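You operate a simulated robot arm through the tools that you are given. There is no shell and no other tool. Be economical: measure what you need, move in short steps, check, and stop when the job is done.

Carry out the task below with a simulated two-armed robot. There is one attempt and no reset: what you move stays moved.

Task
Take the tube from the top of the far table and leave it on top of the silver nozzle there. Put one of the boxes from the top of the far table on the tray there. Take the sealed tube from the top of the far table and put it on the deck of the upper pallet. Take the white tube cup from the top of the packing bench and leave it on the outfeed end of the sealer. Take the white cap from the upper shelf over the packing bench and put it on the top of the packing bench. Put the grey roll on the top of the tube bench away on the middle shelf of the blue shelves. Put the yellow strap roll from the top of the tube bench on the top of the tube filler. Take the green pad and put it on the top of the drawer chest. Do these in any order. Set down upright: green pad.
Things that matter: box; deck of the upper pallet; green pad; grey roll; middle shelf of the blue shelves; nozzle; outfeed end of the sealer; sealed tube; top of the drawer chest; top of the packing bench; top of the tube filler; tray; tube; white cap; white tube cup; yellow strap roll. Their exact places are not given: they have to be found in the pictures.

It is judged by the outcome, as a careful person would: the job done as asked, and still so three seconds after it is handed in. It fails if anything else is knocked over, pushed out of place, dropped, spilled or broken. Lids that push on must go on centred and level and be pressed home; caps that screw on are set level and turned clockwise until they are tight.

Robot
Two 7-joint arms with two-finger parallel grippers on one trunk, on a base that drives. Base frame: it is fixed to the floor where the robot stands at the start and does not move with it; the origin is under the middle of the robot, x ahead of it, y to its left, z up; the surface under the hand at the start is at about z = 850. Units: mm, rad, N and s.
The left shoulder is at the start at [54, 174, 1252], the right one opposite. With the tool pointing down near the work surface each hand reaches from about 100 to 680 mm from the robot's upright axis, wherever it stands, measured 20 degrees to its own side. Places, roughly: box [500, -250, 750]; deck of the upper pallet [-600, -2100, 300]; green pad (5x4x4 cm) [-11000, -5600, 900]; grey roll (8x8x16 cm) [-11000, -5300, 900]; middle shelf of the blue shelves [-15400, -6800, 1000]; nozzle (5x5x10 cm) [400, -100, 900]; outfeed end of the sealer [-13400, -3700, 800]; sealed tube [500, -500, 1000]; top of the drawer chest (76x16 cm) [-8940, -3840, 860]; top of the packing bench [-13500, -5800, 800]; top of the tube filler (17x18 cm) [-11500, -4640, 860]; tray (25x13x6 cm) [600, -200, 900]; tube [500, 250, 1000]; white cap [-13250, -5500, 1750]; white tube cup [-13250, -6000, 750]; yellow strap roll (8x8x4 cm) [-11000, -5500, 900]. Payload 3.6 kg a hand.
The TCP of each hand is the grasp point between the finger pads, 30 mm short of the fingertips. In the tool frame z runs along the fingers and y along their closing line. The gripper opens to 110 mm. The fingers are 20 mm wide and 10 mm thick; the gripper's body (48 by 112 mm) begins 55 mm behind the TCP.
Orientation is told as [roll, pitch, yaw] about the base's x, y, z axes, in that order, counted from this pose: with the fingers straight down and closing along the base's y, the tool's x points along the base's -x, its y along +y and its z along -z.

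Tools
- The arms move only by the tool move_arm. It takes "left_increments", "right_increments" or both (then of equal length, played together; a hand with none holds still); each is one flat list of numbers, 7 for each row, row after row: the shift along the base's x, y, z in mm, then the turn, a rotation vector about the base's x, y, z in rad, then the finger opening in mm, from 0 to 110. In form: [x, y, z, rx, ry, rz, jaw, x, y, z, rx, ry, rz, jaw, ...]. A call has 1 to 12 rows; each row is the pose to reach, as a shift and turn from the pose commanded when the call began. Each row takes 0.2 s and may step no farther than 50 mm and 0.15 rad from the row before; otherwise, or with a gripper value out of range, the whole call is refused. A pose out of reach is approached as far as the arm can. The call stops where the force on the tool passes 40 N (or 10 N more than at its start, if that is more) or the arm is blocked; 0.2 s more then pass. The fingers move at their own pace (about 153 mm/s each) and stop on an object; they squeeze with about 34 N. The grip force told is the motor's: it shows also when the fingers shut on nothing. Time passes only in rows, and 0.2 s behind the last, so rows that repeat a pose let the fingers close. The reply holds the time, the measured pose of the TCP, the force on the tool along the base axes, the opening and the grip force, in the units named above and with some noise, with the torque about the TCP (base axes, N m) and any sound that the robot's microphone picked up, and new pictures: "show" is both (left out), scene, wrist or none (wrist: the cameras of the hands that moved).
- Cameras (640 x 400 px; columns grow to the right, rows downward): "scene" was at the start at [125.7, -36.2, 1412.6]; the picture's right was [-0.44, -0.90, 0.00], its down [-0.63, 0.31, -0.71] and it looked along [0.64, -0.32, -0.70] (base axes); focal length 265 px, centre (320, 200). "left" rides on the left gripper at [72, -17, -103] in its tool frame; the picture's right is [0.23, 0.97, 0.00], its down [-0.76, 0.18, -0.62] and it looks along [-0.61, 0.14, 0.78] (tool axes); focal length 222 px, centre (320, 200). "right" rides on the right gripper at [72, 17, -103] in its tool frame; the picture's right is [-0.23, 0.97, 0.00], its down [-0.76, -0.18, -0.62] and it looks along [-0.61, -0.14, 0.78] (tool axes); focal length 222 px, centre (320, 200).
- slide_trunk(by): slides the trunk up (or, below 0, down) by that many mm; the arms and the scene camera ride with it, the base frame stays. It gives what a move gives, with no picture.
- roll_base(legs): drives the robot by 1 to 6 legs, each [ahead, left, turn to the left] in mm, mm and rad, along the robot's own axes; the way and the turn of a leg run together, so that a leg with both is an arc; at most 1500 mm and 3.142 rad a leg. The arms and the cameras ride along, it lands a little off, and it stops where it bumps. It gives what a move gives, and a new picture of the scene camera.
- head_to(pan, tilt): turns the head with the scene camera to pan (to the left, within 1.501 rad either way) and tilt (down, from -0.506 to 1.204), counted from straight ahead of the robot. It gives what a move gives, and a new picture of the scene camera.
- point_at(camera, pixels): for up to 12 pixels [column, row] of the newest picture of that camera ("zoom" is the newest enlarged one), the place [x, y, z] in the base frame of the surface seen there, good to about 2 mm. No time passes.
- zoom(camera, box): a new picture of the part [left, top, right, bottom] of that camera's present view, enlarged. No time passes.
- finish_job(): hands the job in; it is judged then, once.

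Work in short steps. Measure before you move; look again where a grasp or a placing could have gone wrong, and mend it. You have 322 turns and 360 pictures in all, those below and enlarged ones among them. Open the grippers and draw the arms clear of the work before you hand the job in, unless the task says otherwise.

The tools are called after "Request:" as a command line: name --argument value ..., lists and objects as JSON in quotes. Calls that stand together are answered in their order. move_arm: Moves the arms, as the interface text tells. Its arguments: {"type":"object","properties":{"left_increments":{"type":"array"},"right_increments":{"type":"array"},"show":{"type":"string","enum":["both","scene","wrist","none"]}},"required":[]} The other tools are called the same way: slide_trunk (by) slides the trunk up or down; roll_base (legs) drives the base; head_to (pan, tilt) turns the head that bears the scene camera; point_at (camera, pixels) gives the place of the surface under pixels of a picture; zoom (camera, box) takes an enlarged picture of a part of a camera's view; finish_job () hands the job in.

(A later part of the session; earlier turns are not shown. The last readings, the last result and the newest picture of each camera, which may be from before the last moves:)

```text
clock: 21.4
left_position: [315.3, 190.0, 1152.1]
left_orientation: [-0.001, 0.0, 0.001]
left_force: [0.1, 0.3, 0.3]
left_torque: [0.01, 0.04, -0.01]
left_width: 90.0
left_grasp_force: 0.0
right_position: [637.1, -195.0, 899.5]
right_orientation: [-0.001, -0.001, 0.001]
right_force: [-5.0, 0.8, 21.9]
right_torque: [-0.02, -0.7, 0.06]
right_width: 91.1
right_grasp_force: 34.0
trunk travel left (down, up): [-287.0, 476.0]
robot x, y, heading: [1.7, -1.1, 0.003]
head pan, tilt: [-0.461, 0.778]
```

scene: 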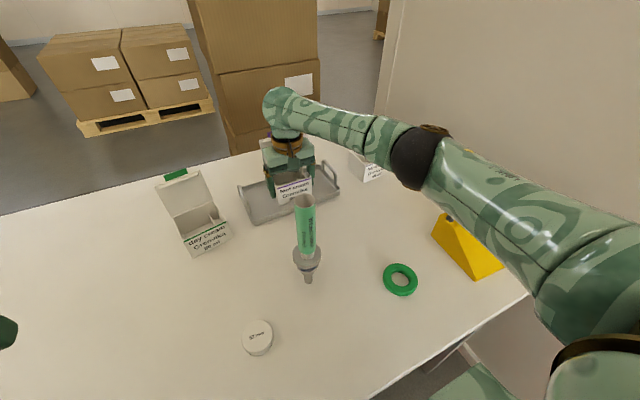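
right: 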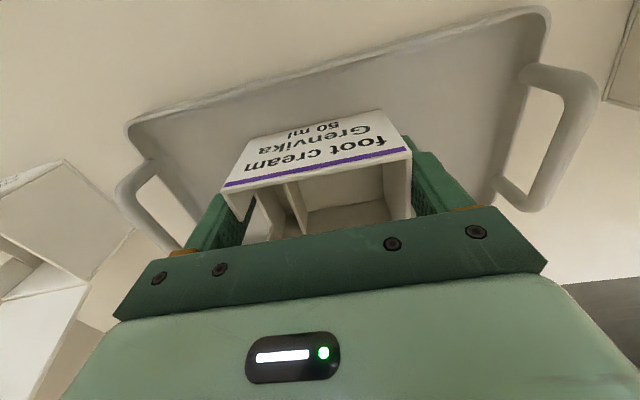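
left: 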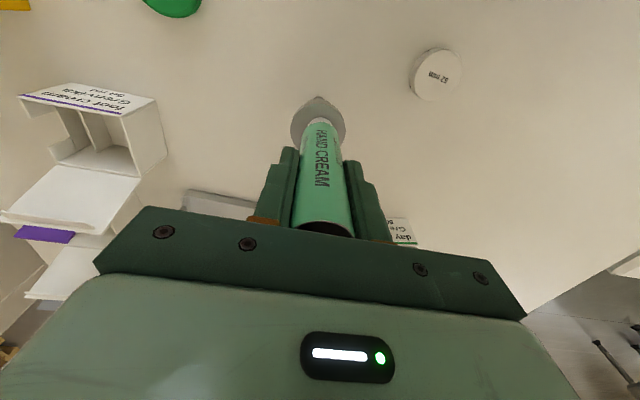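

Contact came 7 mm early with torque −0.7: the box back is on the rear rim. Raise and measure front gap.

Request:
move_arm --right_increments '[0, 0, 12, 0, 0, 0, 60, 0, 0, 12, 0, 0, 0, 60]' --show "wrist"

Request:
point_at --camera "right" --pixels '[[225, 98], [300, 72], [400, 50], [480, 30], [320, 95], [250, 150], [320, 125], [380, 115]]'

Request:
zoom --camera "scene" --box '[235, 120, 345, 230]'

```text
clock: 22.0
left_position: [317.4, 188.0, 1151.4]
left_orientation: [0.0, -0.001, -0.001]
left_force: [-0.7, -0.3, 0.0]
left_torque: [0.01, 0.0, 0.0]
left_width: 90.0
left_grasp_force: 0.2
right_position: [637.9, -194.8, 908.8]
right_orientation: [-0.004, 0.004, 0.001]
right_force: [0.7, 0.1, 0.1]
right_torque: [0.01, -0.01, 0.0]
right_width: 91.1
right_grasp_force: 33.8
trunk travel left (down, up): [-287.0, 476.0]
robot x, y, heading: [-0.2, 3.5, -0.0]
head pan, tilt: [-0.461, 0.778]
```

right: 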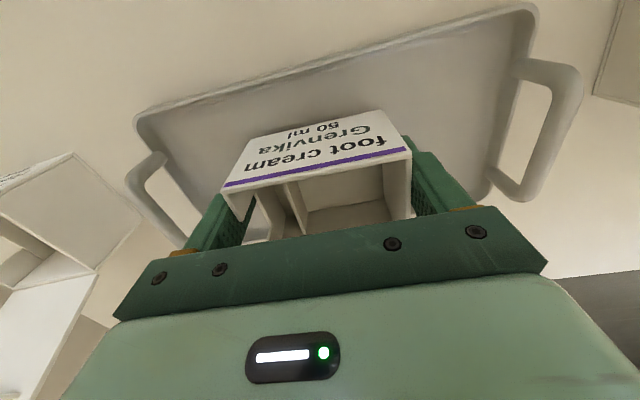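

```text
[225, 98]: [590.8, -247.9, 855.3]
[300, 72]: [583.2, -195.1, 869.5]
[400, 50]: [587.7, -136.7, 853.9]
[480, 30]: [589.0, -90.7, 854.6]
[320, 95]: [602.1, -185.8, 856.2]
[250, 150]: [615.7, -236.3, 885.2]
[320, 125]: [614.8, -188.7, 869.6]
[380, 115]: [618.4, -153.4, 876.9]
```

```text
3.64 times, centred on (290, 175) of scene
```

zoom: 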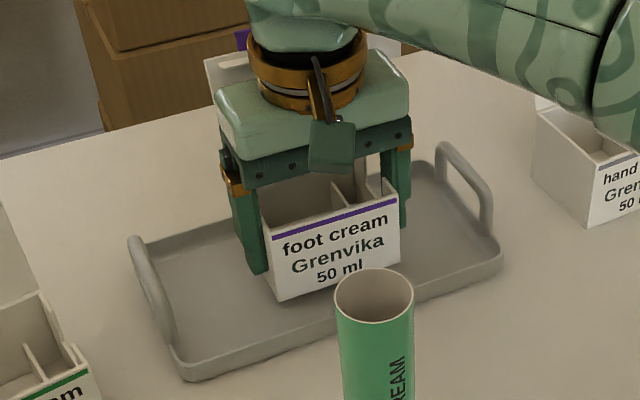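

Front inner edge ≈588, box front ≈615. Shift −17 mm in x and lower.

Request:
move_arm --right_increments '[-17, 0, 0, 0, 0, 0, 60, -17, 0, -10, 0, 0, 0, 60, -17, 0, -14, 0, 0, 0, 60, -17, 0, -16, 0, 0, 0, 60, -17, 0, -17.5, 0, 0, 0, 60, -17, 0, -17.5, 0, 0, 0, 60]' --show "wrist"

```text
clock: 23.4
left_position: [314.8, 188.8, 1152.2]
left_orientation: [0.001, -0.004, 0.001]
left_force: [0.3, 0.5, 0.6]
left_torque: [-0.02, 0.01, 0.03]
left_width: 90.0
left_grasp_force: 0.0
right_position: [621.3, -194.5, 894.8]
right_orientation: [0.001, -0.006, -0.002]
right_force: [2.5, -3.2, 38.0]
right_torque: [-0.03, 0.04, -0.06]
right_width: 91.0
right_grasp_force: 34.3
trunk travel left (down, up): [-287.0, 476.0]
robot x, y, heading: [-0.1, -0.7, -0.002]
head pan, tilt: [-0.461, 0.778]
```

right: 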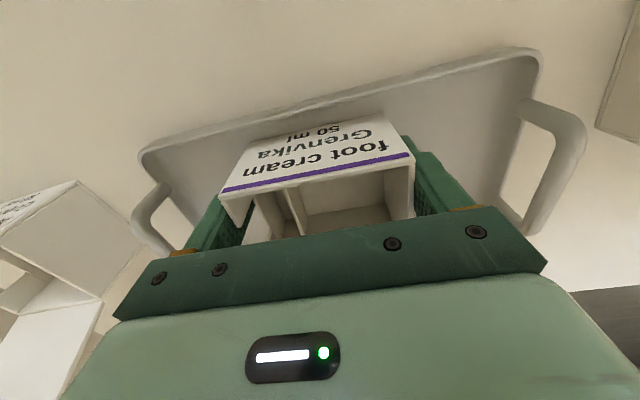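

Seated flat (38 N, no torque). Relax, open, lift out.

Request:
move_arm --right_increments '[0, 0, 2.5, 0, 0, 0, 60, 0, 0, 2.5, 0, 0, 0, 90, 0, 0, 2.5, 0, 0, 0, 110, 0, 0, 2.5, 0, 0, 0, 110, 0, 0, 30, 0, 0, 0, 110, 0, 0, 75, 0, 0, 0, 110, 0, 0, 120, 0, 0, 0, 110, 0, 0, 165, 0, 0, 0, 110]' --show "both"

```text
clock: 25.2
left_position: [318.3, 189.5, 1151.4]
left_orientation: [-0.001, -0.001, 0.0]
left_force: [0.6, 0.5, -0.1]
left_torque: [-0.04, -0.02, -0.02]
left_width: 89.9
left_grasp_force: 0.0
right_position: [622.2, -194.3, 1058.3]
right_orientation: [-0.001, 0.001, 0.001]
right_force: [-0.7, 0.3, -0.4]
right_torque: [0.05, 0.0, 0.01]
right_width: 110.1
right_grasp_force: 0.0
trunk travel left (down, up): [-287.0, 476.0]
robot x, y, heading: [-4.5, -1.6, -0.003]
head pan, tilt: [-0.461, 0.778]
```

scene: 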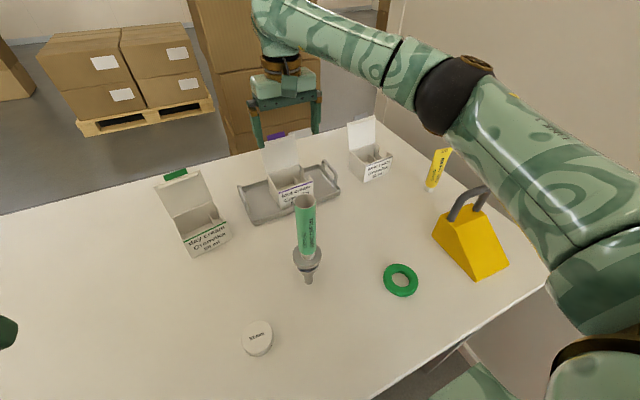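
right: 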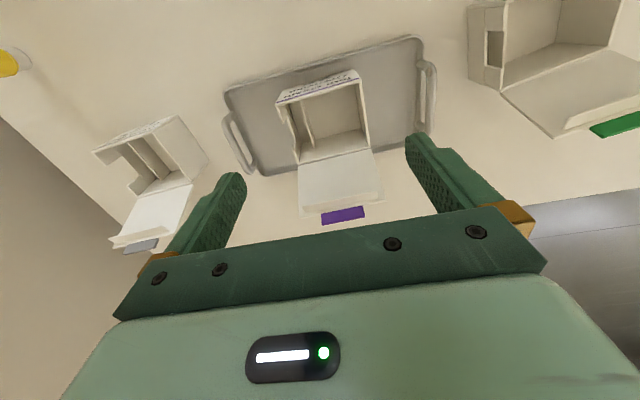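

Box sits in the tray. Now move the right hand above the yellow sealed tube (≈(498,−530)), yaw −0.2.

Request:
move_arm --right_increments '[0, 0, 25, 0, 0, 0, 110, -15, -40, 25, 0, 0, -0.03, 110, -31, -84, 25, 0, 0, -0.06, 110, -46, -126, 25, 0, 0, -0.09, 110, -62, -168, 25, 0, 0, -0.12, 110, -78, -210, 25, 0, 0, -0.15, 110, -93, -252, 25, 0, 0, -0.18, 110, -108, -294, 25, 0, 0, -0.2, 110, -124, -336, 25, 0, 0, -0.2, 110, -124, -336, 25, 0, 0, -0.2, 110]' --show "both"

```text
clock: 27.4
left_position: [318.7, 188.7, 1151.0]
left_orientation: [0.0, 0.001, 0.0]
left_force: [-0.4, -0.4, -0.6]
left_torque: [-0.04, -0.02, -0.02]
left_width: 90.3
left_grasp_force: 0.0
right_position: [497.3, -531.3, 1081.2]
right_orientation: [-0.001, 0.002, -0.198]
right_force: [0.6, 0.1, -0.1]
right_torque: [0.02, -0.04, 0.01]
right_width: 109.9
right_grasp_force: 0.0
trunk travel left (down, up): [-287.0, 476.0]
robot x, y, heading: [-1.2, 2.4, 0.002]
head pan, tilt: [-0.461, 0.778]
```

scene: 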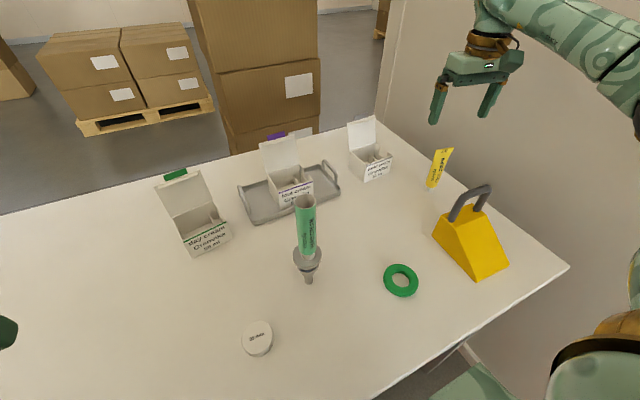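
right: 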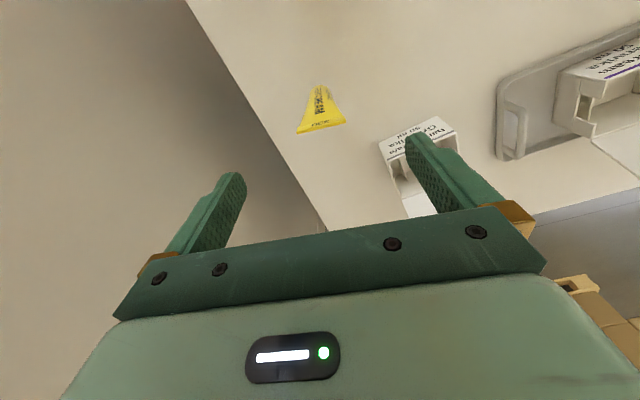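

Request:
zoom --camera "right" --box '[280, 75, 360, 145]'

Request:
point_at --camera "right" --pixels '[[300, 131], [343, 123], [321, 127], [321, 120], [322, 105], [323, 95], [315, 105], [329, 104]]'

```text
5.71 times, centred on (320, 110) of right
```

zoom: 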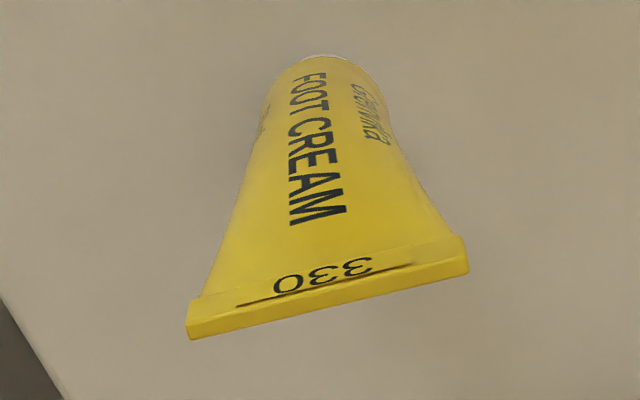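

```text
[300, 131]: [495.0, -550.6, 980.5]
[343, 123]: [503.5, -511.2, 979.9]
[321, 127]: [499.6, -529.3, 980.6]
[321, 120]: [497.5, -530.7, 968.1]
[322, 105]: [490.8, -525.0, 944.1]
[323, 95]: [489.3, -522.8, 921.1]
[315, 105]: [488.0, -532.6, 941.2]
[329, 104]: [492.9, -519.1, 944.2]
```

Tube centre ≈(500.5,−529). Descend to z≈933 and grip across its width.

Request:
move_arm --right_increments '[3, 2, -45, 0, 0, 0, 110, 3, 2, -90, 0, 0, 0, 110, 3, 2, -125, 0, 0, 0, 110, 3, 2, -148, 0, 0, 0, 100, 3, 2, -148, 0, 0, 0, 70, 3, 2, -148, 0, 0, 0, 40, 3, 2, -148, 0, 0, 0, 10, 3, 2, -148, 0, 0, 0, 10]' --show "wrist"

```text
clock: 29.2
left_position: [317.8, 188.8, 1151.2]
left_orientation: [-0.002, 0.001, -0.001]
left_force: [-0.2, 0.6, -0.2]
left_torque: [-0.01, 0.02, 0.01]
left_width: 90.3
left_grasp_force: 0.1
right_position: [501.2, -528.8, 933.7]
right_orientation: [-0.003, 0.001, -0.2]
right_force: [-0.2, 0.3, 0.8]
right_torque: [-0.02, 0.05, 0.01]
right_width: 46.1
right_grasp_force: 34.0
trunk travel left (down, up): [-287.0, 476.0]
robot x, y, heading: [-2.5, 2.3, 0.002]
head pan, tilt: [-0.461, 0.778]
```

right: 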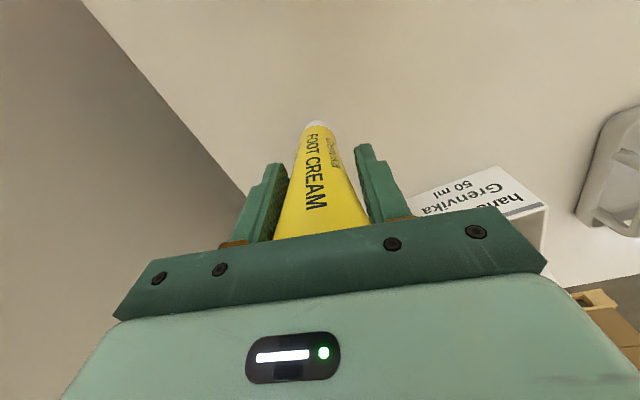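

Gripped at 46 mm (crimp corners). Lift and check how it hangs.

Request:
move_arm --right_increments '[0, 0, 10, 0, 0, 0, 10, 0, 0, 50, 0, 0, 0, 10, 0, 0, 95, 0, 0, 0, 10, 0, 0, 140, 0, 0, 0, 10, 0, 0, 170, 0, 0, 0, 10]' --show "both"

```text
clock: 30.4
left_position: [317.9, 187.9, 1150.3]
left_orientation: [0.001, -0.001, -0.001]
left_force: [-0.3, 0.8, -0.5]
left_torque: [0.01, 0.02, -0.02]
left_width: 90.0
left_grasp_force: 0.0
right_position: [500.8, -530.1, 1102.2]
right_orientation: [-0.001, 0.003, -0.2]
right_force: [0.6, 0.3, -0.3]
right_torque: [0.0, 0.02, 0.03]
right_width: 46.2
right_grasp_force: 33.8
trunk travel left (down, up): [-287.0, 476.0]
robot x, y, heading: [1.4, -1.3, 0.003]
head pan, tilt: [-0.461, 0.778]
```

scene: 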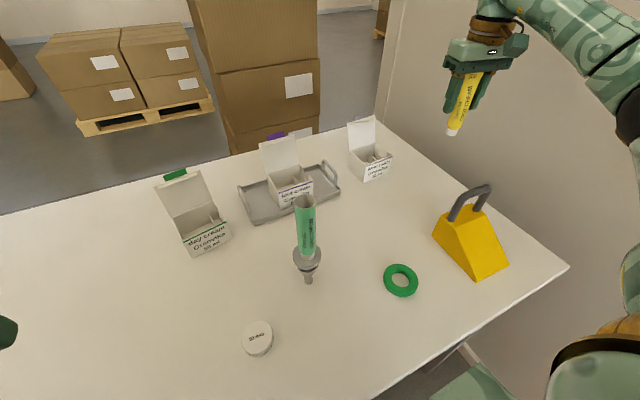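
right: 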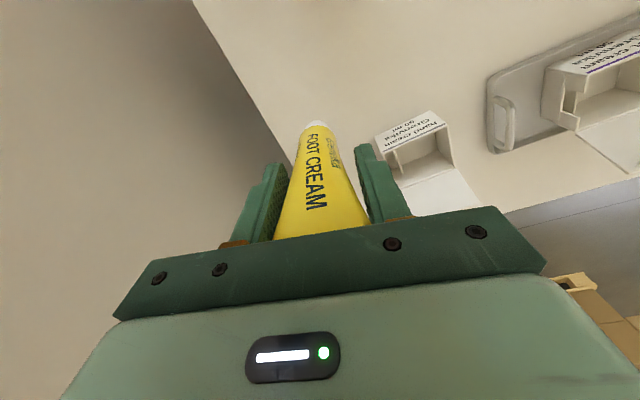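

Tube held well. Retract the hand toward the robot at safe height and look right/back.

Request:
move_arm --right_increments '[-10, 0, 45, 0, 0, 0, 10, -30, 20, 80, 0, 0, 0, 10, -60, 50, 90, 0, 0, 0, 10, -90, 85, 90, 0, 0, 0, 10, -120, 120, 90, 0, 0, 0, 10, -150, 155, 90, 0, 0, 0, 10, -180, 190, 90, 0, 0, 0, 10, -200, 220, 90, 0, 0, 0, 10]' --show "none"

Request:
head_to --pan -1.5 --tilt 0.3

```text
clock: 32.2
left_position: [318.3, 189.6, 1150.7]
left_orientation: [0.001, -0.001, 0.0]
left_force: [0.3, 0.5, 0.3]
left_torque: [0.0, 0.01, -0.04]
left_width: 90.1
left_grasp_force: 0.1
right_position: [328.2, -299.4, 1154.0]
right_orientation: [-0.003, 0.001, -0.201]
right_force: [0.2, 0.1, -0.9]
right_torque: [-0.03, 0.0, 0.02]
right_width: 46.1
right_grasp_force: 34.0
right hand out of reach, approached as far as the arm can: row 5, 6, 7, 8
trunk travel left (down, up): [-287.0, 476.0]
robot x, y, heading: [-1.5, -1.4, -0.001]
head pan, tilt: [-0.461, 0.778]
```

```text
clock: 33.5
left_position: [319.1, 189.5, 1150.8]
left_orientation: [0.0, -0.001, 0.001]
left_force: [0.1, 0.3, 0.3]
left_torque: [-0.01, -0.02, 0.03]
left_width: 90.0
left_grasp_force: 0.1
right_position: [328.8, -300.2, 1154.0]
right_orientation: [-0.001, 0.002, -0.2]
right_force: [0.2, 0.0, -0.9]
right_torque: [-0.01, 0.0, -0.02]
right_width: 46.3
right_grasp_force: 33.9
trunk travel left (down, up): [-287.0, 476.0]
robot x, y, heading: [-1.1, 2.0, -0.001]
head pan, tilt: [-1.499, 0.3]
```

scene: 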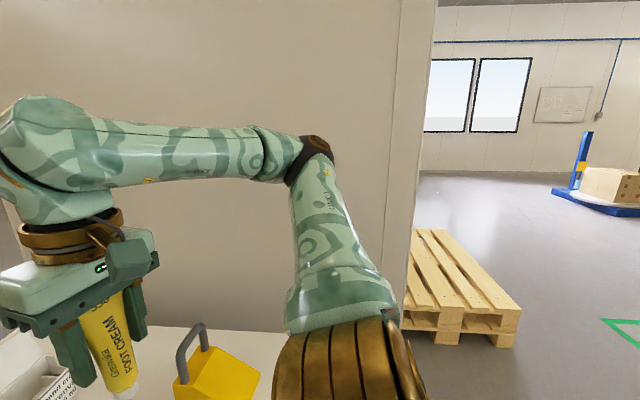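

The pallet stack is beyond the wall end. I back up 700 mm and turn right to face it.

Request:
roll_base --legs '[[-700, 0, 0], [0, 0, -1.57]]'

Request:
head_to --pan 0 --tilt 0.4

```text
clock: 35.2
left_position: [253.8, 174.3, 1150.9]
left_orientation: [0.004, 0.001, -0.028]
left_force: [0.5, -0.9, -1.3]
left_torque: [0.02, 0.04, 0.02]
left_width: 90.1
left_grasp_force: 0.1
right_position: [249.8, -313.7, 1152.2]
right_orientation: [0.002, 0.003, -0.233]
right_force: [0.4, -0.9, -1.4]
right_torque: [0.03, 0.07, -0.03]
right_width: 46.1
right_grasp_force: 34.2
trunk travel left (down, up): [-287.0, 476.0]
robot x, y, heading: [-72.7, 0.9, -0.024]
head pan, tilt: [-1.499, 0.3]
stopped in leg 1: the robot was blocked; the commanded pose is now the measured one
```

scene: 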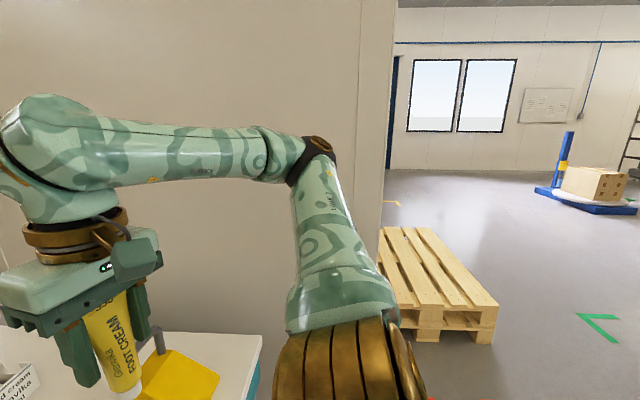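

```text
clock: 36.8
left_position: [248.0, 176.9, 1150.9]
left_orientation: [-0.001, -0.005, -0.027]
left_force: [0.3, -0.4, 0.2]
left_torque: [0.0, 0.0, -0.03]
left_width: 89.9
left_grasp_force: 0.1
right_position: [243.9, -312.1, 1154.9]
right_orientation: [-0.002, -0.003, -0.233]
right_force: [0.3, 0.4, -0.7]
right_torque: [0.01, -0.01, 0.01]
right_width: 46.4
right_grasp_force: 33.6
trunk travel left (down, up): [-287.0, 476.0]
robot x, y, heading: [-72.6, -4.0, -0.029]
head pan, tilt: [0.0, 0.4]
```

scene: 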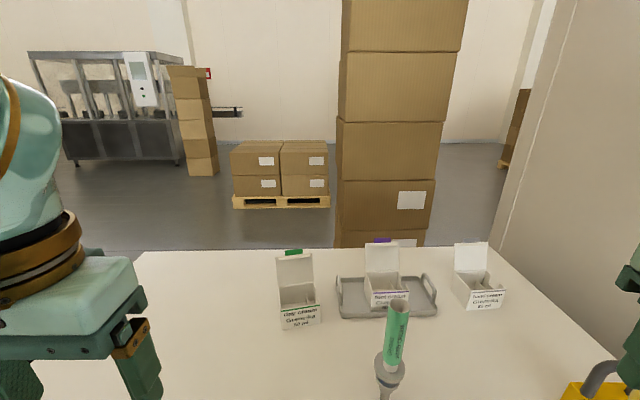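

Blocked after 72 mm backwards: something stands behind. Look left-back and right-back.

Request:
head_to --pan 1.5 --tilt 0.75

Request:
head_to --pan -1.5 --tilt 0.9

```text
clock: 38.4
left_position: [249.2, 176.6, 1152.5]
left_orientation: [0.001, -0.004, -0.026]
left_force: [0.1, 0.5, -0.3]
left_torque: [0.01, -0.01, 0.03]
left_width: 90.0
left_grasp_force: 0.1
right_position: [243.3, -310.3, 1155.8]
right_orientation: [0.0, -0.003, -0.233]
right_force: [-1.0, -0.2, -0.8]
right_torque: [0.0, -0.02, -0.03]
right_width: 46.0
right_grasp_force: 34.3
trunk travel left (down, up): [-287.0, 476.0]
robot x, y, heading: [-68.1, -0.4, -0.033]
head pan, tilt: [1.499, 0.75]
```

scene: 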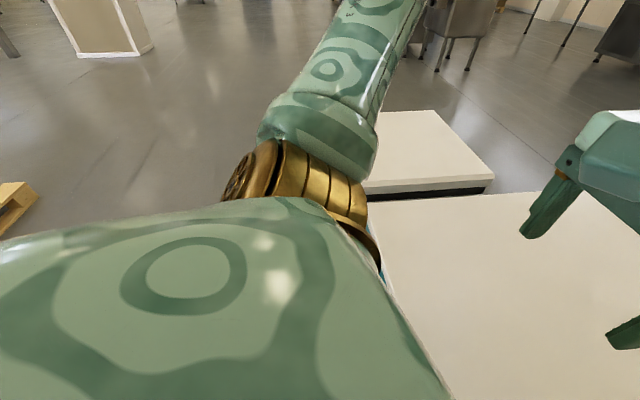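

```text
clock: 41.0
left_position: [247.7, 176.7, 1152.6]
left_orientation: [0.001, -0.003, -0.028]
left_force: [-0.4, 0.9, 0.1]
left_torque: [-0.03, 0.01, 0.0]
left_width: 90.0
left_grasp_force: 0.0
right_position: [243.9, -311.2, 1155.0]
right_orientation: [-0.001, -0.002, -0.232]
right_force: [0.0, 0.3, -0.5]
right_torque: [0.02, 0.01, 0.0]
right_width: 45.9
right_grasp_force: 34.3
trunk travel left (down, up): [-287.0, 476.0]
robot x, y, heading: [-69.1, -2.8, -0.029]
head pan, tilt: [-1.499, 0.901]
```

scene: 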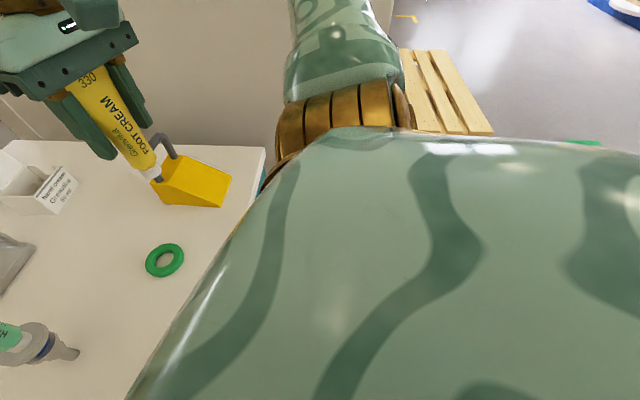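

I move forward 40 mm off the contact and turn right 0.8 rad to see what's behind.

Request:
roll_base --legs '[[40, 0, 0], [0, 0, -0.8]]'

Request:
head_to --pan -1.5 --tilt 0.5

```text
clock: 43.9
left_position: [320.8, -107.3, 1152.8]
left_orientation: [0.0, -0.005, -0.827]
left_force: [0.4, -0.5, 0.7]
left_torque: [0.02, -0.01, -0.02]
left_width: 89.8
left_grasp_force: 0.0
right_position: [-33.3, -444.6, 1156.3]
right_orientation: [0.0, -0.003, -1.032]
right_force: [-0.3, -1.3, -0.4]
right_torque: [0.0, -0.01, 0.0]
right_width: 46.1
right_grasp_force: 34.0
trunk travel left (down, up): [-287.0, 476.0]
robot x, y, heading: [-29.3, -7.0, -0.824]
head pan, tilt: [-1.499, 0.901]
```

scene: 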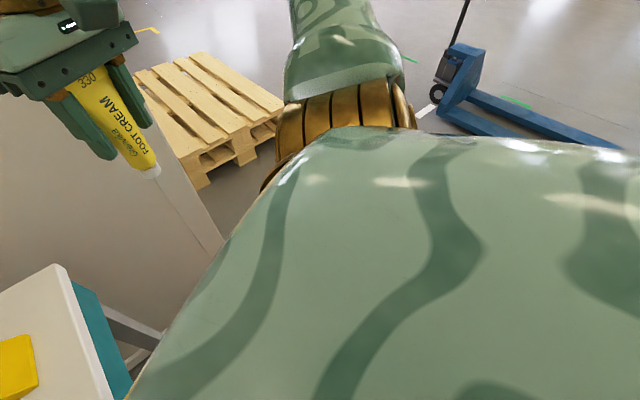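

```text
clock: 44.8
left_position: [319.3, -106.9, 1152.0]
left_orientation: [0.0, -0.003, -0.826]
left_force: [0.3, 0.4, 0.1]
left_torque: [0.01, 0.0, 0.02]
left_width: 90.0
left_grasp_force: 0.1
right_position: [-33.5, -444.4, 1155.3]
right_orientation: [0.0, -0.002, -1.03]
right_force: [0.0, -0.5, -0.8]
right_torque: [-0.01, 0.01, 0.0]
right_width: 46.3
right_grasp_force: 34.0
trunk travel left (down, up): [-287.0, 476.0]
robot x, y, heading: [-29.0, -3.5, -0.825]
head pan, tilt: [-1.499, 0.499]
```

scene: 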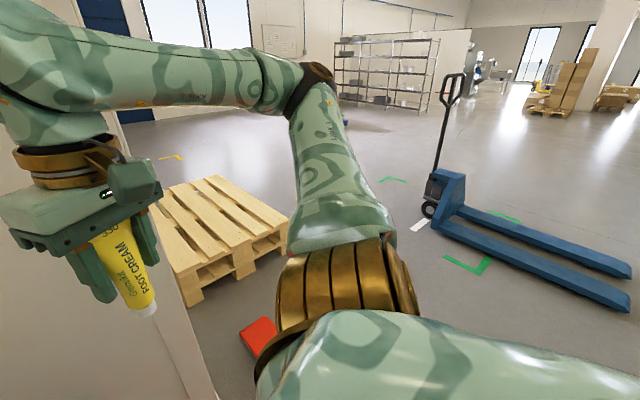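

Measure the red object on the floor, pallet top, pallet jack.

Request:
point_at --camera "scene" --pixels '[[255, 322], [262, 345], [245, 335], [200, 230], [160, 190], [285, 215], [195, 285], [428, 220], [620, 300], [625, 265], [175, 180], [215, 395]]'

Request:
head_to --pan -0.8 --tilt 0.5

```text
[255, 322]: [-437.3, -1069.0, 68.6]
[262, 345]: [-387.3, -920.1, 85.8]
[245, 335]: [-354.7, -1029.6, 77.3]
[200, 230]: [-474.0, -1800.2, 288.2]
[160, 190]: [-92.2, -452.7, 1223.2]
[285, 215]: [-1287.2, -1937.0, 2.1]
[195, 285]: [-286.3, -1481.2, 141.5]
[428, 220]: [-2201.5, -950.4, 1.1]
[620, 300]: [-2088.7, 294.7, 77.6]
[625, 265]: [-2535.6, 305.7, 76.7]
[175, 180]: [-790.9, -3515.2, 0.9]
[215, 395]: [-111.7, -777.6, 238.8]
```

```text
clock: 45.9
left_position: [320.7, -108.0, 1151.7]
left_orientation: [0.001, -0.003, -0.826]
left_force: [0.6, -0.5, 1.1]
left_torque: [0.03, 0.01, 0.0]
left_width: 89.9
left_grasp_force: 0.1
right_position: [-33.1, -444.5, 1155.9]
right_orientation: [0.0, -0.003, -1.031]
right_force: [-0.1, 0.2, -0.1]
right_torque: [-0.01, 0.03, 0.02]
right_width: 46.1
right_grasp_force: 33.8
trunk travel left (down, up): [-287.0, 476.0]
robot x, y, heading: [-31.3, -1.4, -0.826]
head pan, tilt: [-0.799, 0.499]
```

scene: 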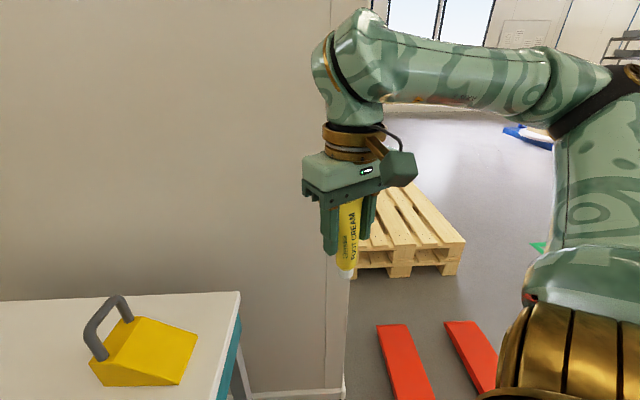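

Red forks lie behind the robot (a pallet truck). Turn right further to see the whole obstacle.

Request:
roll_base --legs '[[0, 0, -0.75]]'

Request:
head_to --pan -1.3 --tilt 0.6

```text
clock: 48.2
left_position: [158.2, -316.4, 1152.9]
left_orientation: [0.0, -0.004, -1.566]
left_force: [0.7, -0.2, -0.6]
left_torque: [0.0, 0.01, 0.0]
left_width: 90.1
left_grasp_force: 0.1
right_position: [-330.6, -328.4, 1155.5]
right_orientation: [-0.002, -0.001, -1.77]
right_force: [-0.4, -1.2, -1.1]
right_torque: [0.0, -0.03, 0.0]
right_width: 46.1
right_grasp_force: 33.3
trunk travel left (down, up): [-287.0, 476.0]
robot x, y, heading: [-32.4, -5.8, -1.568]
head pan, tilt: [-0.799, 0.499]
```

scene: 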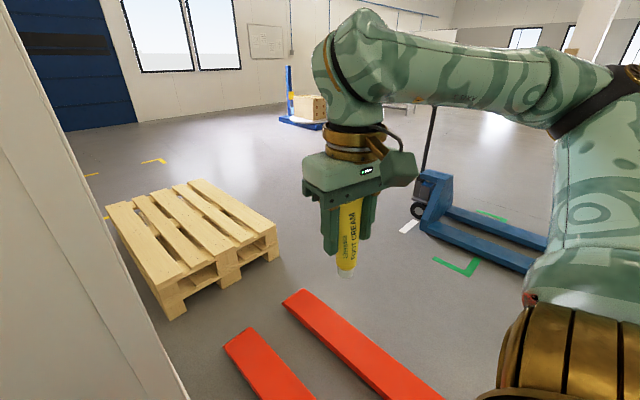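

```text
clock: 49.2
left_position: [158.8, -317.2, 1153.4]
left_orientation: [0.002, -0.001, -1.566]
left_force: [-0.7, 0.3, -0.5]
left_torque: [0.02, -0.02, 0.02]
left_width: 90.1
left_grasp_force: 0.1
right_position: [-329.7, -328.3, 1156.6]
right_orientation: [-0.001, -0.001, -1.769]
right_force: [-0.2, -0.2, -0.9]
right_torque: [0.0, 0.02, -0.02]
right_width: 46.1
right_grasp_force: 33.9
trunk travel left (down, up): [-287.0, 476.0]
robot x, y, heading: [-31.4, -3.5, -1.568]
head pan, tilt: [-1.3, 0.6]
```

scene: 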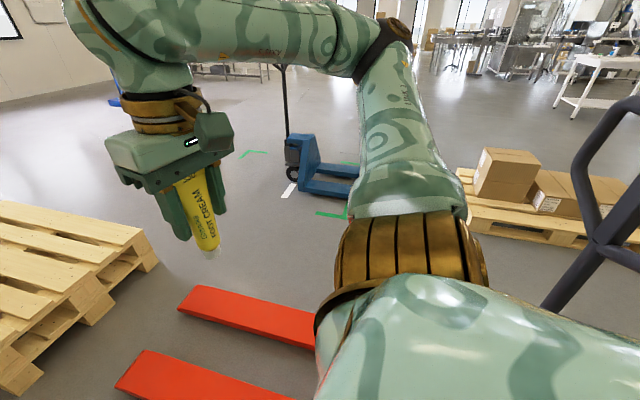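

Red truck with handle to the right. Measure its extents and the boxes' pallet.

Request:
point_at --camera "scene" --pixels '[[195, 290], [182, 305], [145, 352], [118, 385], [300, 345], [600, 130], [560, 290], [635, 265], [490, 240], [460, 180], [350, 195], [140, 250]]'

Request:
head_to --pan -1.5 --tilt 0.2

```text
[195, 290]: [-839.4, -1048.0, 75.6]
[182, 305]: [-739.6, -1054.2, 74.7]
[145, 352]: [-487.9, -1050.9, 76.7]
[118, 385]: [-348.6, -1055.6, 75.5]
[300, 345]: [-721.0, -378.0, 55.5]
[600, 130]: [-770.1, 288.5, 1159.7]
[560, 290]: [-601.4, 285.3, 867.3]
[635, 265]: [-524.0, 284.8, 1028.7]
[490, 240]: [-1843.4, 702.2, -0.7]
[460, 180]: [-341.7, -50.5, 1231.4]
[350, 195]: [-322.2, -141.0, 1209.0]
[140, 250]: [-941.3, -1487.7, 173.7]
```

```text
clock: 50.0
left_position: [158.5, -316.7, 1152.3]
left_orientation: [-0.001, -0.005, -1.565]
left_force: [-0.6, -0.5, 0.0]
left_torque: [0.0, 0.01, 0.01]
left_width: 90.0
left_grasp_force: 0.2
right_position: [-328.4, -329.3, 1156.0]
right_orientation: [0.0, -0.002, -1.769]
right_force: [0.7, 0.0, -0.7]
right_torque: [-0.01, 0.04, 0.0]
right_width: 46.0
right_grasp_force: 33.8
trunk travel left (down, up): [-287.0, 476.0]
robot x, y, heading: [-33.4, -5.1, -1.566]
head pan, tilt: [-1.499, 0.201]
```

scene: 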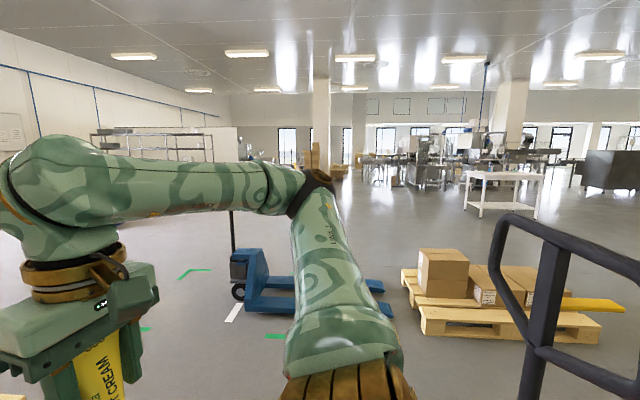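

The truck spans x −345…−850, y −1055…+350; the way out is along +y. Raise the trunk so the hands clear the table items, then turn left to face +y.

Request:
slide_trunk --by 170

Request:
roll_base --legs '[[0, 0, 1.57], [0, 0, 1.57]]'

Request:
head_to --pan 0 --tilt 0.5

```text
clock: 52.0
left_position: [157.7, -317.2, 1322.0]
left_orientation: [0.0, -0.003, -1.567]
left_force: [-0.8, -0.2, -0.3]
left_torque: [0.03, -0.02, 0.01]
left_width: 89.8
left_grasp_force: 0.1
right_position: [-330.0, -328.9, 1323.7]
right_orientation: [-0.001, -0.002, -1.77]
right_force: [-0.2, -0.1, -1.0]
right_torque: [0.02, -0.03, 0.01]
right_width: 45.9
right_grasp_force: 33.7
trunk travel left (down, up): [-457.0, 306.0]
robot x, y, heading: [-26.2, -1.4, -1.574]
head pan, tilt: [-1.499, 0.201]
```

```text
clock: 59.9
left_position: [-212.9, 312.7, 1323.4]
left_orientation: [-0.001, -0.004, 1.553]
left_force: [0.1, -0.6, 0.1]
left_torque: [-0.01, 0.0, 0.01]
left_width: 90.0
left_grasp_force: 0.1
right_position: [275.7, 312.1, 1324.6]
right_orientation: [0.001, -0.002, 1.348]
right_force: [-0.1, -0.1, -0.6]
right_torque: [-0.01, 0.01, 0.02]
right_width: 46.2
right_grasp_force: 34.0
trunk travel left (down, up): [-457.0, 306.0]
robot x, y, heading: [-28.8, -2.0, 1.553]
head pan, tilt: [-1.499, 0.201]
```

scene: 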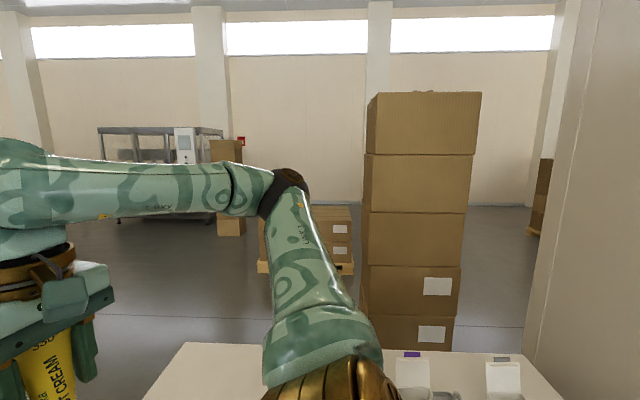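

```text
clock: 61.5
left_position: [-214.1, 313.4, 1322.1]
left_orientation: [0.001, -0.004, 1.551]
left_force: [-0.4, -0.7, -0.5]
left_torque: [0.0, 0.03, -0.03]
left_width: 89.8
left_grasp_force: 0.0
right_position: [275.5, 312.9, 1325.0]
right_orientation: [-0.001, -0.004, 1.347]
right_force: [-0.2, 0.4, -1.0]
right_torque: [-0.02, 0.01, 0.02]
right_width: 46.3
right_grasp_force: 33.8
trunk travel left (down, up): [-457.0, 306.0]
robot x, y, heading: [-30.6, -3.2, 1.55]
head pan, tilt: [0.0, 0.499]
```

scene: 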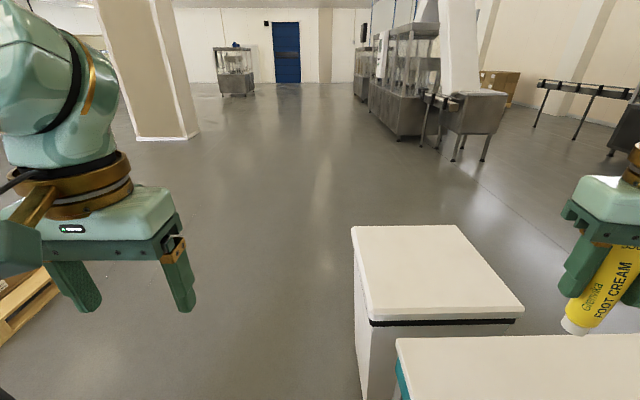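

Free floor ahead; measure the white cabinet's edge.

Request:
point_at --camera "scene" --pixels '[[354, 228], [372, 320], [362, 385], [40, 290], [10, 270], [330, 250], [400, 350]]'

```text
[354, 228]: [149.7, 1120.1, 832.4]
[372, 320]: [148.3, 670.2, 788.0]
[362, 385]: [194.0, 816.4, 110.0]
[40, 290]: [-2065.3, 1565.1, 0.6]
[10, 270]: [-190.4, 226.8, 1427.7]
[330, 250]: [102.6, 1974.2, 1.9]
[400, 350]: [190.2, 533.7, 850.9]
```

I look down to see my own base footprint and the corridor.

Request:
head_to --pan 0.6 --tilt 1.2

Request:
head_to --pan -0.5 --tilt 1.2

```text
clock: 62.6
left_position: [-213.3, 313.9, 1322.0]
left_orientation: [0.0, -0.002, 1.553]
left_force: [0.2, -0.2, -0.8]
left_torque: [-0.01, 0.0, 0.01]
left_width: 89.9
left_grasp_force: 0.1
right_position: [275.1, 313.8, 1326.5]
right_orientation: [0.0, -0.005, 1.347]
right_force: [0.8, -0.1, -0.3]
right_torque: [0.0, 0.01, -0.01]
right_width: 46.2
right_grasp_force: 33.7
trunk travel left (down, up): [-457.0, 306.0]
robot x, y, heading: [-31.8, -4.7, 1.55]
head pan, tilt: [0.6, 1.201]
```

scene: 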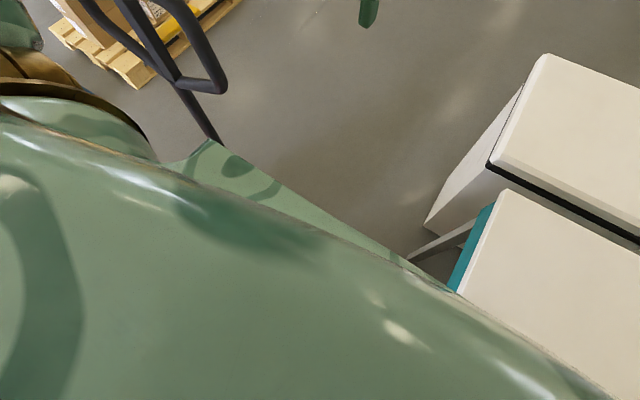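

```text
clock: 63.9
left_position: [-212.9, 312.8, 1322.5]
left_orientation: [0.0, -0.002, 1.552]
left_force: [-0.2, -0.8, -0.1]
left_torque: [-0.02, 0.01, 0.0]
left_width: 90.2
left_grasp_force: 0.0
right_position: [275.1, 313.8, 1325.6]
right_orientation: [0.0, -0.003, 1.349]
right_force: [-0.6, 0.0, 0.4]
right_torque: [0.0, -0.04, 0.01]
right_width: 46.0
right_grasp_force: 33.9
trunk travel left (down, up): [-457.0, 306.0]
robot x, y, heading: [-29.4, -4.0, 1.553]
head pan, tilt: [-0.499, 1.201]
```

scene: 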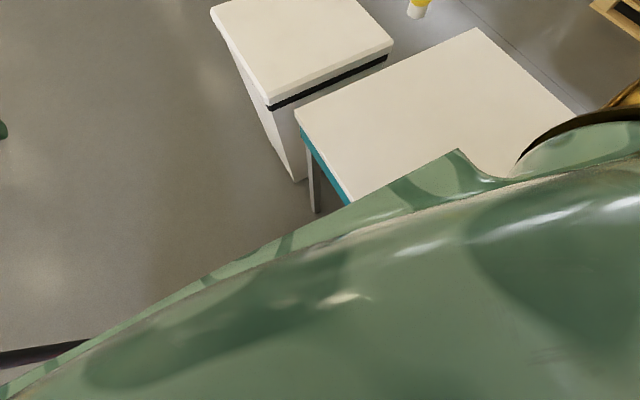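

Measure visible base parts.

Request:
point_at --camera "scene" --pixels '[[30, 353], [70, 347], [458, 154], [400, 185], [290, 243], [200, 284], [20, 380], [300, 180], [316, 205]]'

```text
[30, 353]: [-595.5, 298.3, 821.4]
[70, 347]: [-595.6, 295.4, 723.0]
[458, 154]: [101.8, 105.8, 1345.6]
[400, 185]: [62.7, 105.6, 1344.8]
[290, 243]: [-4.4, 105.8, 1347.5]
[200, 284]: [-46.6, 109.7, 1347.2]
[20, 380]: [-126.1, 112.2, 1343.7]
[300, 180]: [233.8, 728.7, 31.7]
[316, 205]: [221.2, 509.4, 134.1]
```

Cabinet base starts at x≈194. Shift left slightly, straighten, and drive ahead carefully.

Request:
roll_base --legs '[[0, 20, 0.02], [400, 0, 0], [600, 60, 0]]'

```text
clock: 69.9
left_position: [-291.5, 1310.4, 1321.6]
left_orientation: [0.0, -0.001, 1.548]
left_force: [0.0, 1.5, 1.1]
left_torque: [-0.02, -0.01, 0.01]
left_width: 90.0
left_grasp_force: 0.0
right_position: [197.1, 1308.5, 1324.5]
right_orientation: [-0.001, -0.001, 1.343]
right_force: [0.0, 0.3, -0.7]
right_torque: [0.01, -0.02, -0.01]
right_width: 46.1
right_grasp_force: 33.8
trunk travel left (down, up): [-457.0, 306.0]
robot x, y, heading: [-110.8, 992.1, 1.544]
head pan, tilt: [-0.499, 1.201]
stopped in leg 3: the robot was blocked; the commanded pose is now the measured one
```

scene: 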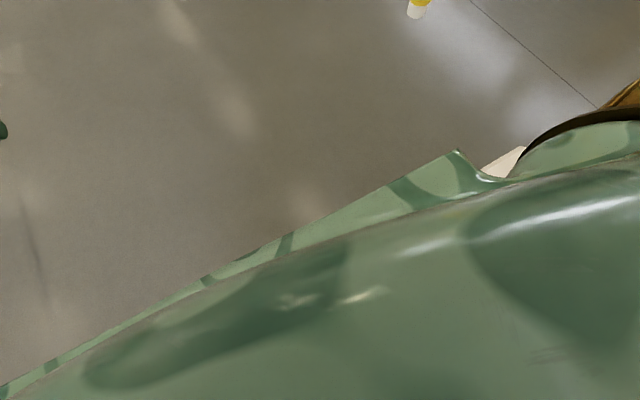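

Passed the corridor but blocked at the very end; look left and right.

Request:
head_to --pan 1.4 --tilt 0.6

Request:
head_to --pan -1.4 --tilt 0.7

```text
clock: 71.7
left_position: [-290.5, 1309.2, 1322.5]
left_orientation: [0.001, -0.004, 1.547]
left_force: [0.2, 0.6, 0.8]
left_torque: [0.0, 0.0, 0.03]
left_width: 89.8
left_grasp_force: 0.0
right_position: [197.6, 1307.0, 1326.0]
right_orientation: [0.001, -0.005, 1.343]
right_force: [0.3, 0.4, -0.7]
right_torque: [-0.01, 0.03, -0.02]
right_width: 46.4
right_grasp_force: 34.2
trunk travel left (down, up): [-457.0, 306.0]
robot x, y, heading: [-113.1, 989.7, 1.542]
head pan, tilt: [1.4, 0.6]
```

scene: 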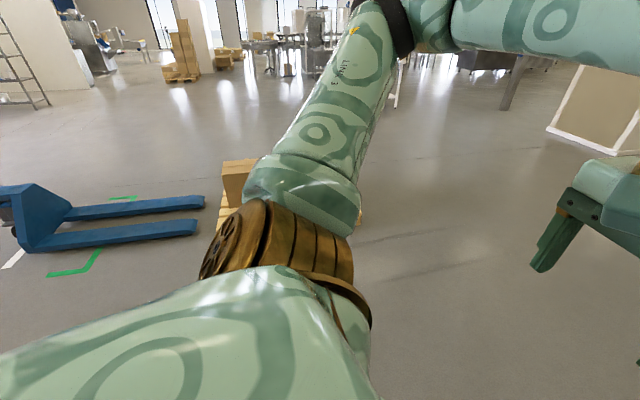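

```text
clock: 74.2
left_position: [-291.9, 1309.3, 1323.2]
left_orientation: [-0.001, -0.003, 1.546]
left_force: [0.0, 0.0, 0.4]
left_torque: [0.03, -0.01, 0.02]
left_width: 90.0
left_grasp_force: 0.0
right_position: [198.4, 1307.3, 1325.3]
right_orientation: [0.001, -0.003, 1.345]
right_force: [-0.5, 0.6, -0.2]
right_torque: [0.03, -0.02, 0.03]
right_width: 46.1
right_grasp_force: 34.3
trunk travel left (down, up): [-457.0, 306.0]
robot x, y, heading: [-114.6, 991.8, 1.544]
head pan, tilt: [-1.4, 0.7]
```

scene: 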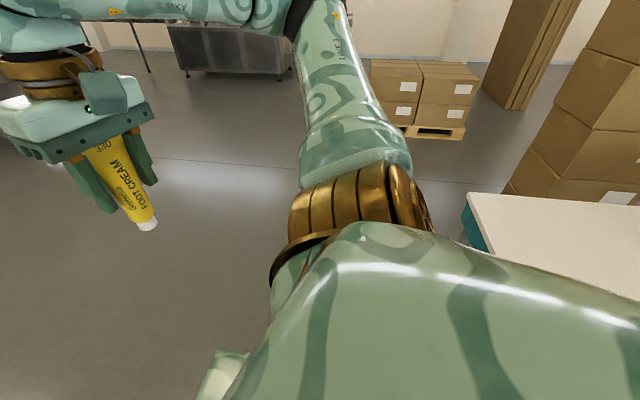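

Move left 80 mm away from the cabinet and turn left to face −x.

Request:
roll_base --legs '[[0, 80, 0], [0, 0, 1.59]]'

Request:
head_to --pan 0.3 --tilt 0.5

```text
clock: 79.2
left_position: [-502.3, 802.1, 1322.5]
left_orientation: [0.0, -0.003, -3.129]
left_force: [-0.2, -1.0, 0.6]
left_torque: [0.01, 0.01, -0.03]
left_width: 90.3
left_grasp_force: 0.1
right_position: [-518.0, 1289.1, 1325.7]
right_orientation: [0.001, -0.004, 2.949]
right_force: [-0.3, -0.4, -0.7]
right_torque: [-0.02, -0.01, 0.01]
right_width: 45.9
right_grasp_force: 34.2
trunk travel left (down, up): [-457.0, 306.0]
robot x, y, heading: [-186.9, 992.8, -3.132]
head pan, tilt: [-1.4, 0.7]
```

scene: 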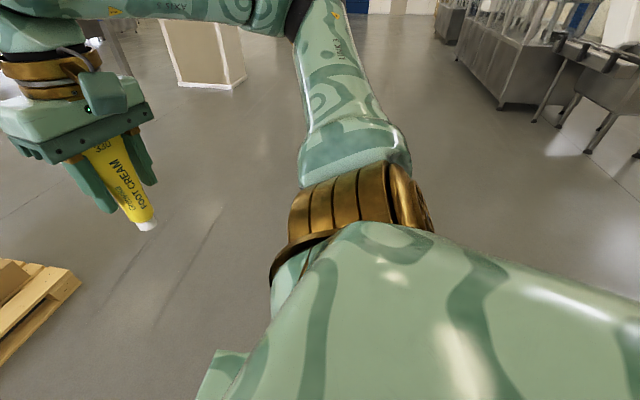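

```text
clock: 80.9
left_position: [-502.6, 801.5, 1322.7]
left_orientation: [0.001, -0.003, -3.13]
left_force: [0.0, 0.2, 1.2]
left_torque: [-0.02, -0.03, 0.0]
left_width: 89.9
left_grasp_force: 0.0
right_position: [-517.6, 1290.6, 1325.6]
right_orientation: [0.0, -0.005, 2.949]
right_force: [0.9, -0.1, -0.7]
right_torque: [0.0, -0.02, 0.0]
right_width: 46.0
right_grasp_force: 33.8
trunk travel left (down, up): [-457.0, 306.0]
robot x, y, heading: [-189.2, 994.4, -3.127]
head pan, tilt: [0.3, 0.499]
```

scene: 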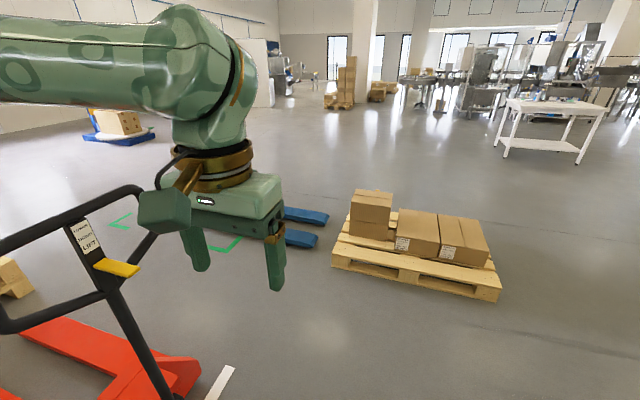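

Measure pallet corners, truck rear, blue fork tips.

Request:
point_at --camera "scene" --pixels '[[333, 265], [498, 300], [345, 225], [328, 216], [317, 243], [198, 372], [155, 395], [135, 190], [60, 225], [30, 330], [240, 160], [220, 385]]'

```text
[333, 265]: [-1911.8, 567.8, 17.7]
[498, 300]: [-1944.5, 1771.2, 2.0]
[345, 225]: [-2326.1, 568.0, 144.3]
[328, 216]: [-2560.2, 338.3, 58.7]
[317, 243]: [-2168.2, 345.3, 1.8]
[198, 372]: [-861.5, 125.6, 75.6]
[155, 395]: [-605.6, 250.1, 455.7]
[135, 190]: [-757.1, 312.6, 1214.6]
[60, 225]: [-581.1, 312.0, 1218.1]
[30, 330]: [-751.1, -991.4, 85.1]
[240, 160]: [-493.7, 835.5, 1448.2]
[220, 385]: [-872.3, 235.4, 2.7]
```

Corridor centre x≈−1400 is free. Drive ahead 1200, turn left to face −y.

Request:
roll_base --legs '[[1200, 0, 0], [0, 0, 1.56]]'

Request:
head_to --pan 0 --tilt 0.45

```text
clock: 90.8
left_position: [-1195.6, 655.2, 1322.0]
left_orientation: [0.002, -0.004, -1.556]
left_force: [-0.2, -0.8, 0.4]
left_torque: [0.02, 0.02, -0.02]
left_width: 89.9
left_grasp_force: 0.0
right_position: [-1682.2, 639.6, 1326.8]
right_orientation: [-0.001, -0.002, -1.76]
right_force: [0.3, 0.6, 0.0]
right_torque: [0.01, 0.02, -0.03]
right_width: 46.3
right_grasp_force: 33.5
trunk travel left (down, up): [-457.0, 306.0]
robot x, y, heading: [-1389.3, 966.5, -1.55]
head pan, tilt: [0.3, 0.499]
```

scene: 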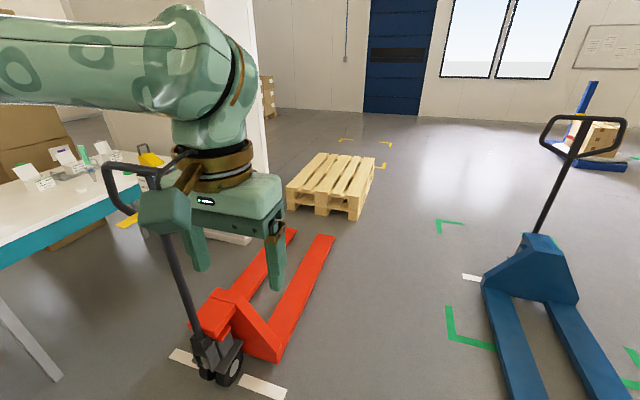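

```text
clock: 91.6
left_position: [-1195.0, 657.0, 1323.2]
left_orientation: [-0.001, -0.002, -1.555]
left_force: [-0.1, 0.5, 0.3]
left_torque: [0.03, 0.02, -0.01]
left_width: 90.0
left_grasp_force: 0.1
right_position: [-1683.2, 638.2, 1325.7]
right_orientation: [0.001, -0.003, -1.761]
right_force: [-0.5, 0.0, -0.7]
right_torque: [0.01, -0.06, -0.01]
right_width: 46.2
right_grasp_force: 34.0
trunk travel left (down, up): [-457.0, 306.0]
robot x, y, heading: [-1387.7, 968.1, -1.557]
head pan, tilt: [0.0, 0.45]
```

scene: 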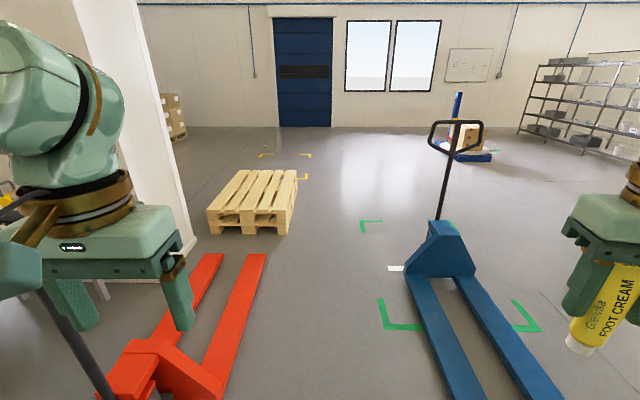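

Measure the blue jack's near edge, red's outer edge and the pallet corners.

Request:
point_at --camera "scene" --pixels '[[408, 285], [436, 385], [428, 135], [445, 160], [265, 258], [210, 385], [290, 230], [297, 178], [208, 212], [238, 172], [262, 195], [240, 225]]'

```text
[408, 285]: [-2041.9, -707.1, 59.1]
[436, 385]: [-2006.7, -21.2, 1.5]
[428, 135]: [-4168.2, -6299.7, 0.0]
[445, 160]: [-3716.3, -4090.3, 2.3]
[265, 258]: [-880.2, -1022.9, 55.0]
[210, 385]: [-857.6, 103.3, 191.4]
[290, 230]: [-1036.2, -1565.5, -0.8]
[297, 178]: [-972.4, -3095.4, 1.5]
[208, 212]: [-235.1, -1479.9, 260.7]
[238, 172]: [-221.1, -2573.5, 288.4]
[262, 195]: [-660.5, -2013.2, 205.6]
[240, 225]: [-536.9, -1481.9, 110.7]
```

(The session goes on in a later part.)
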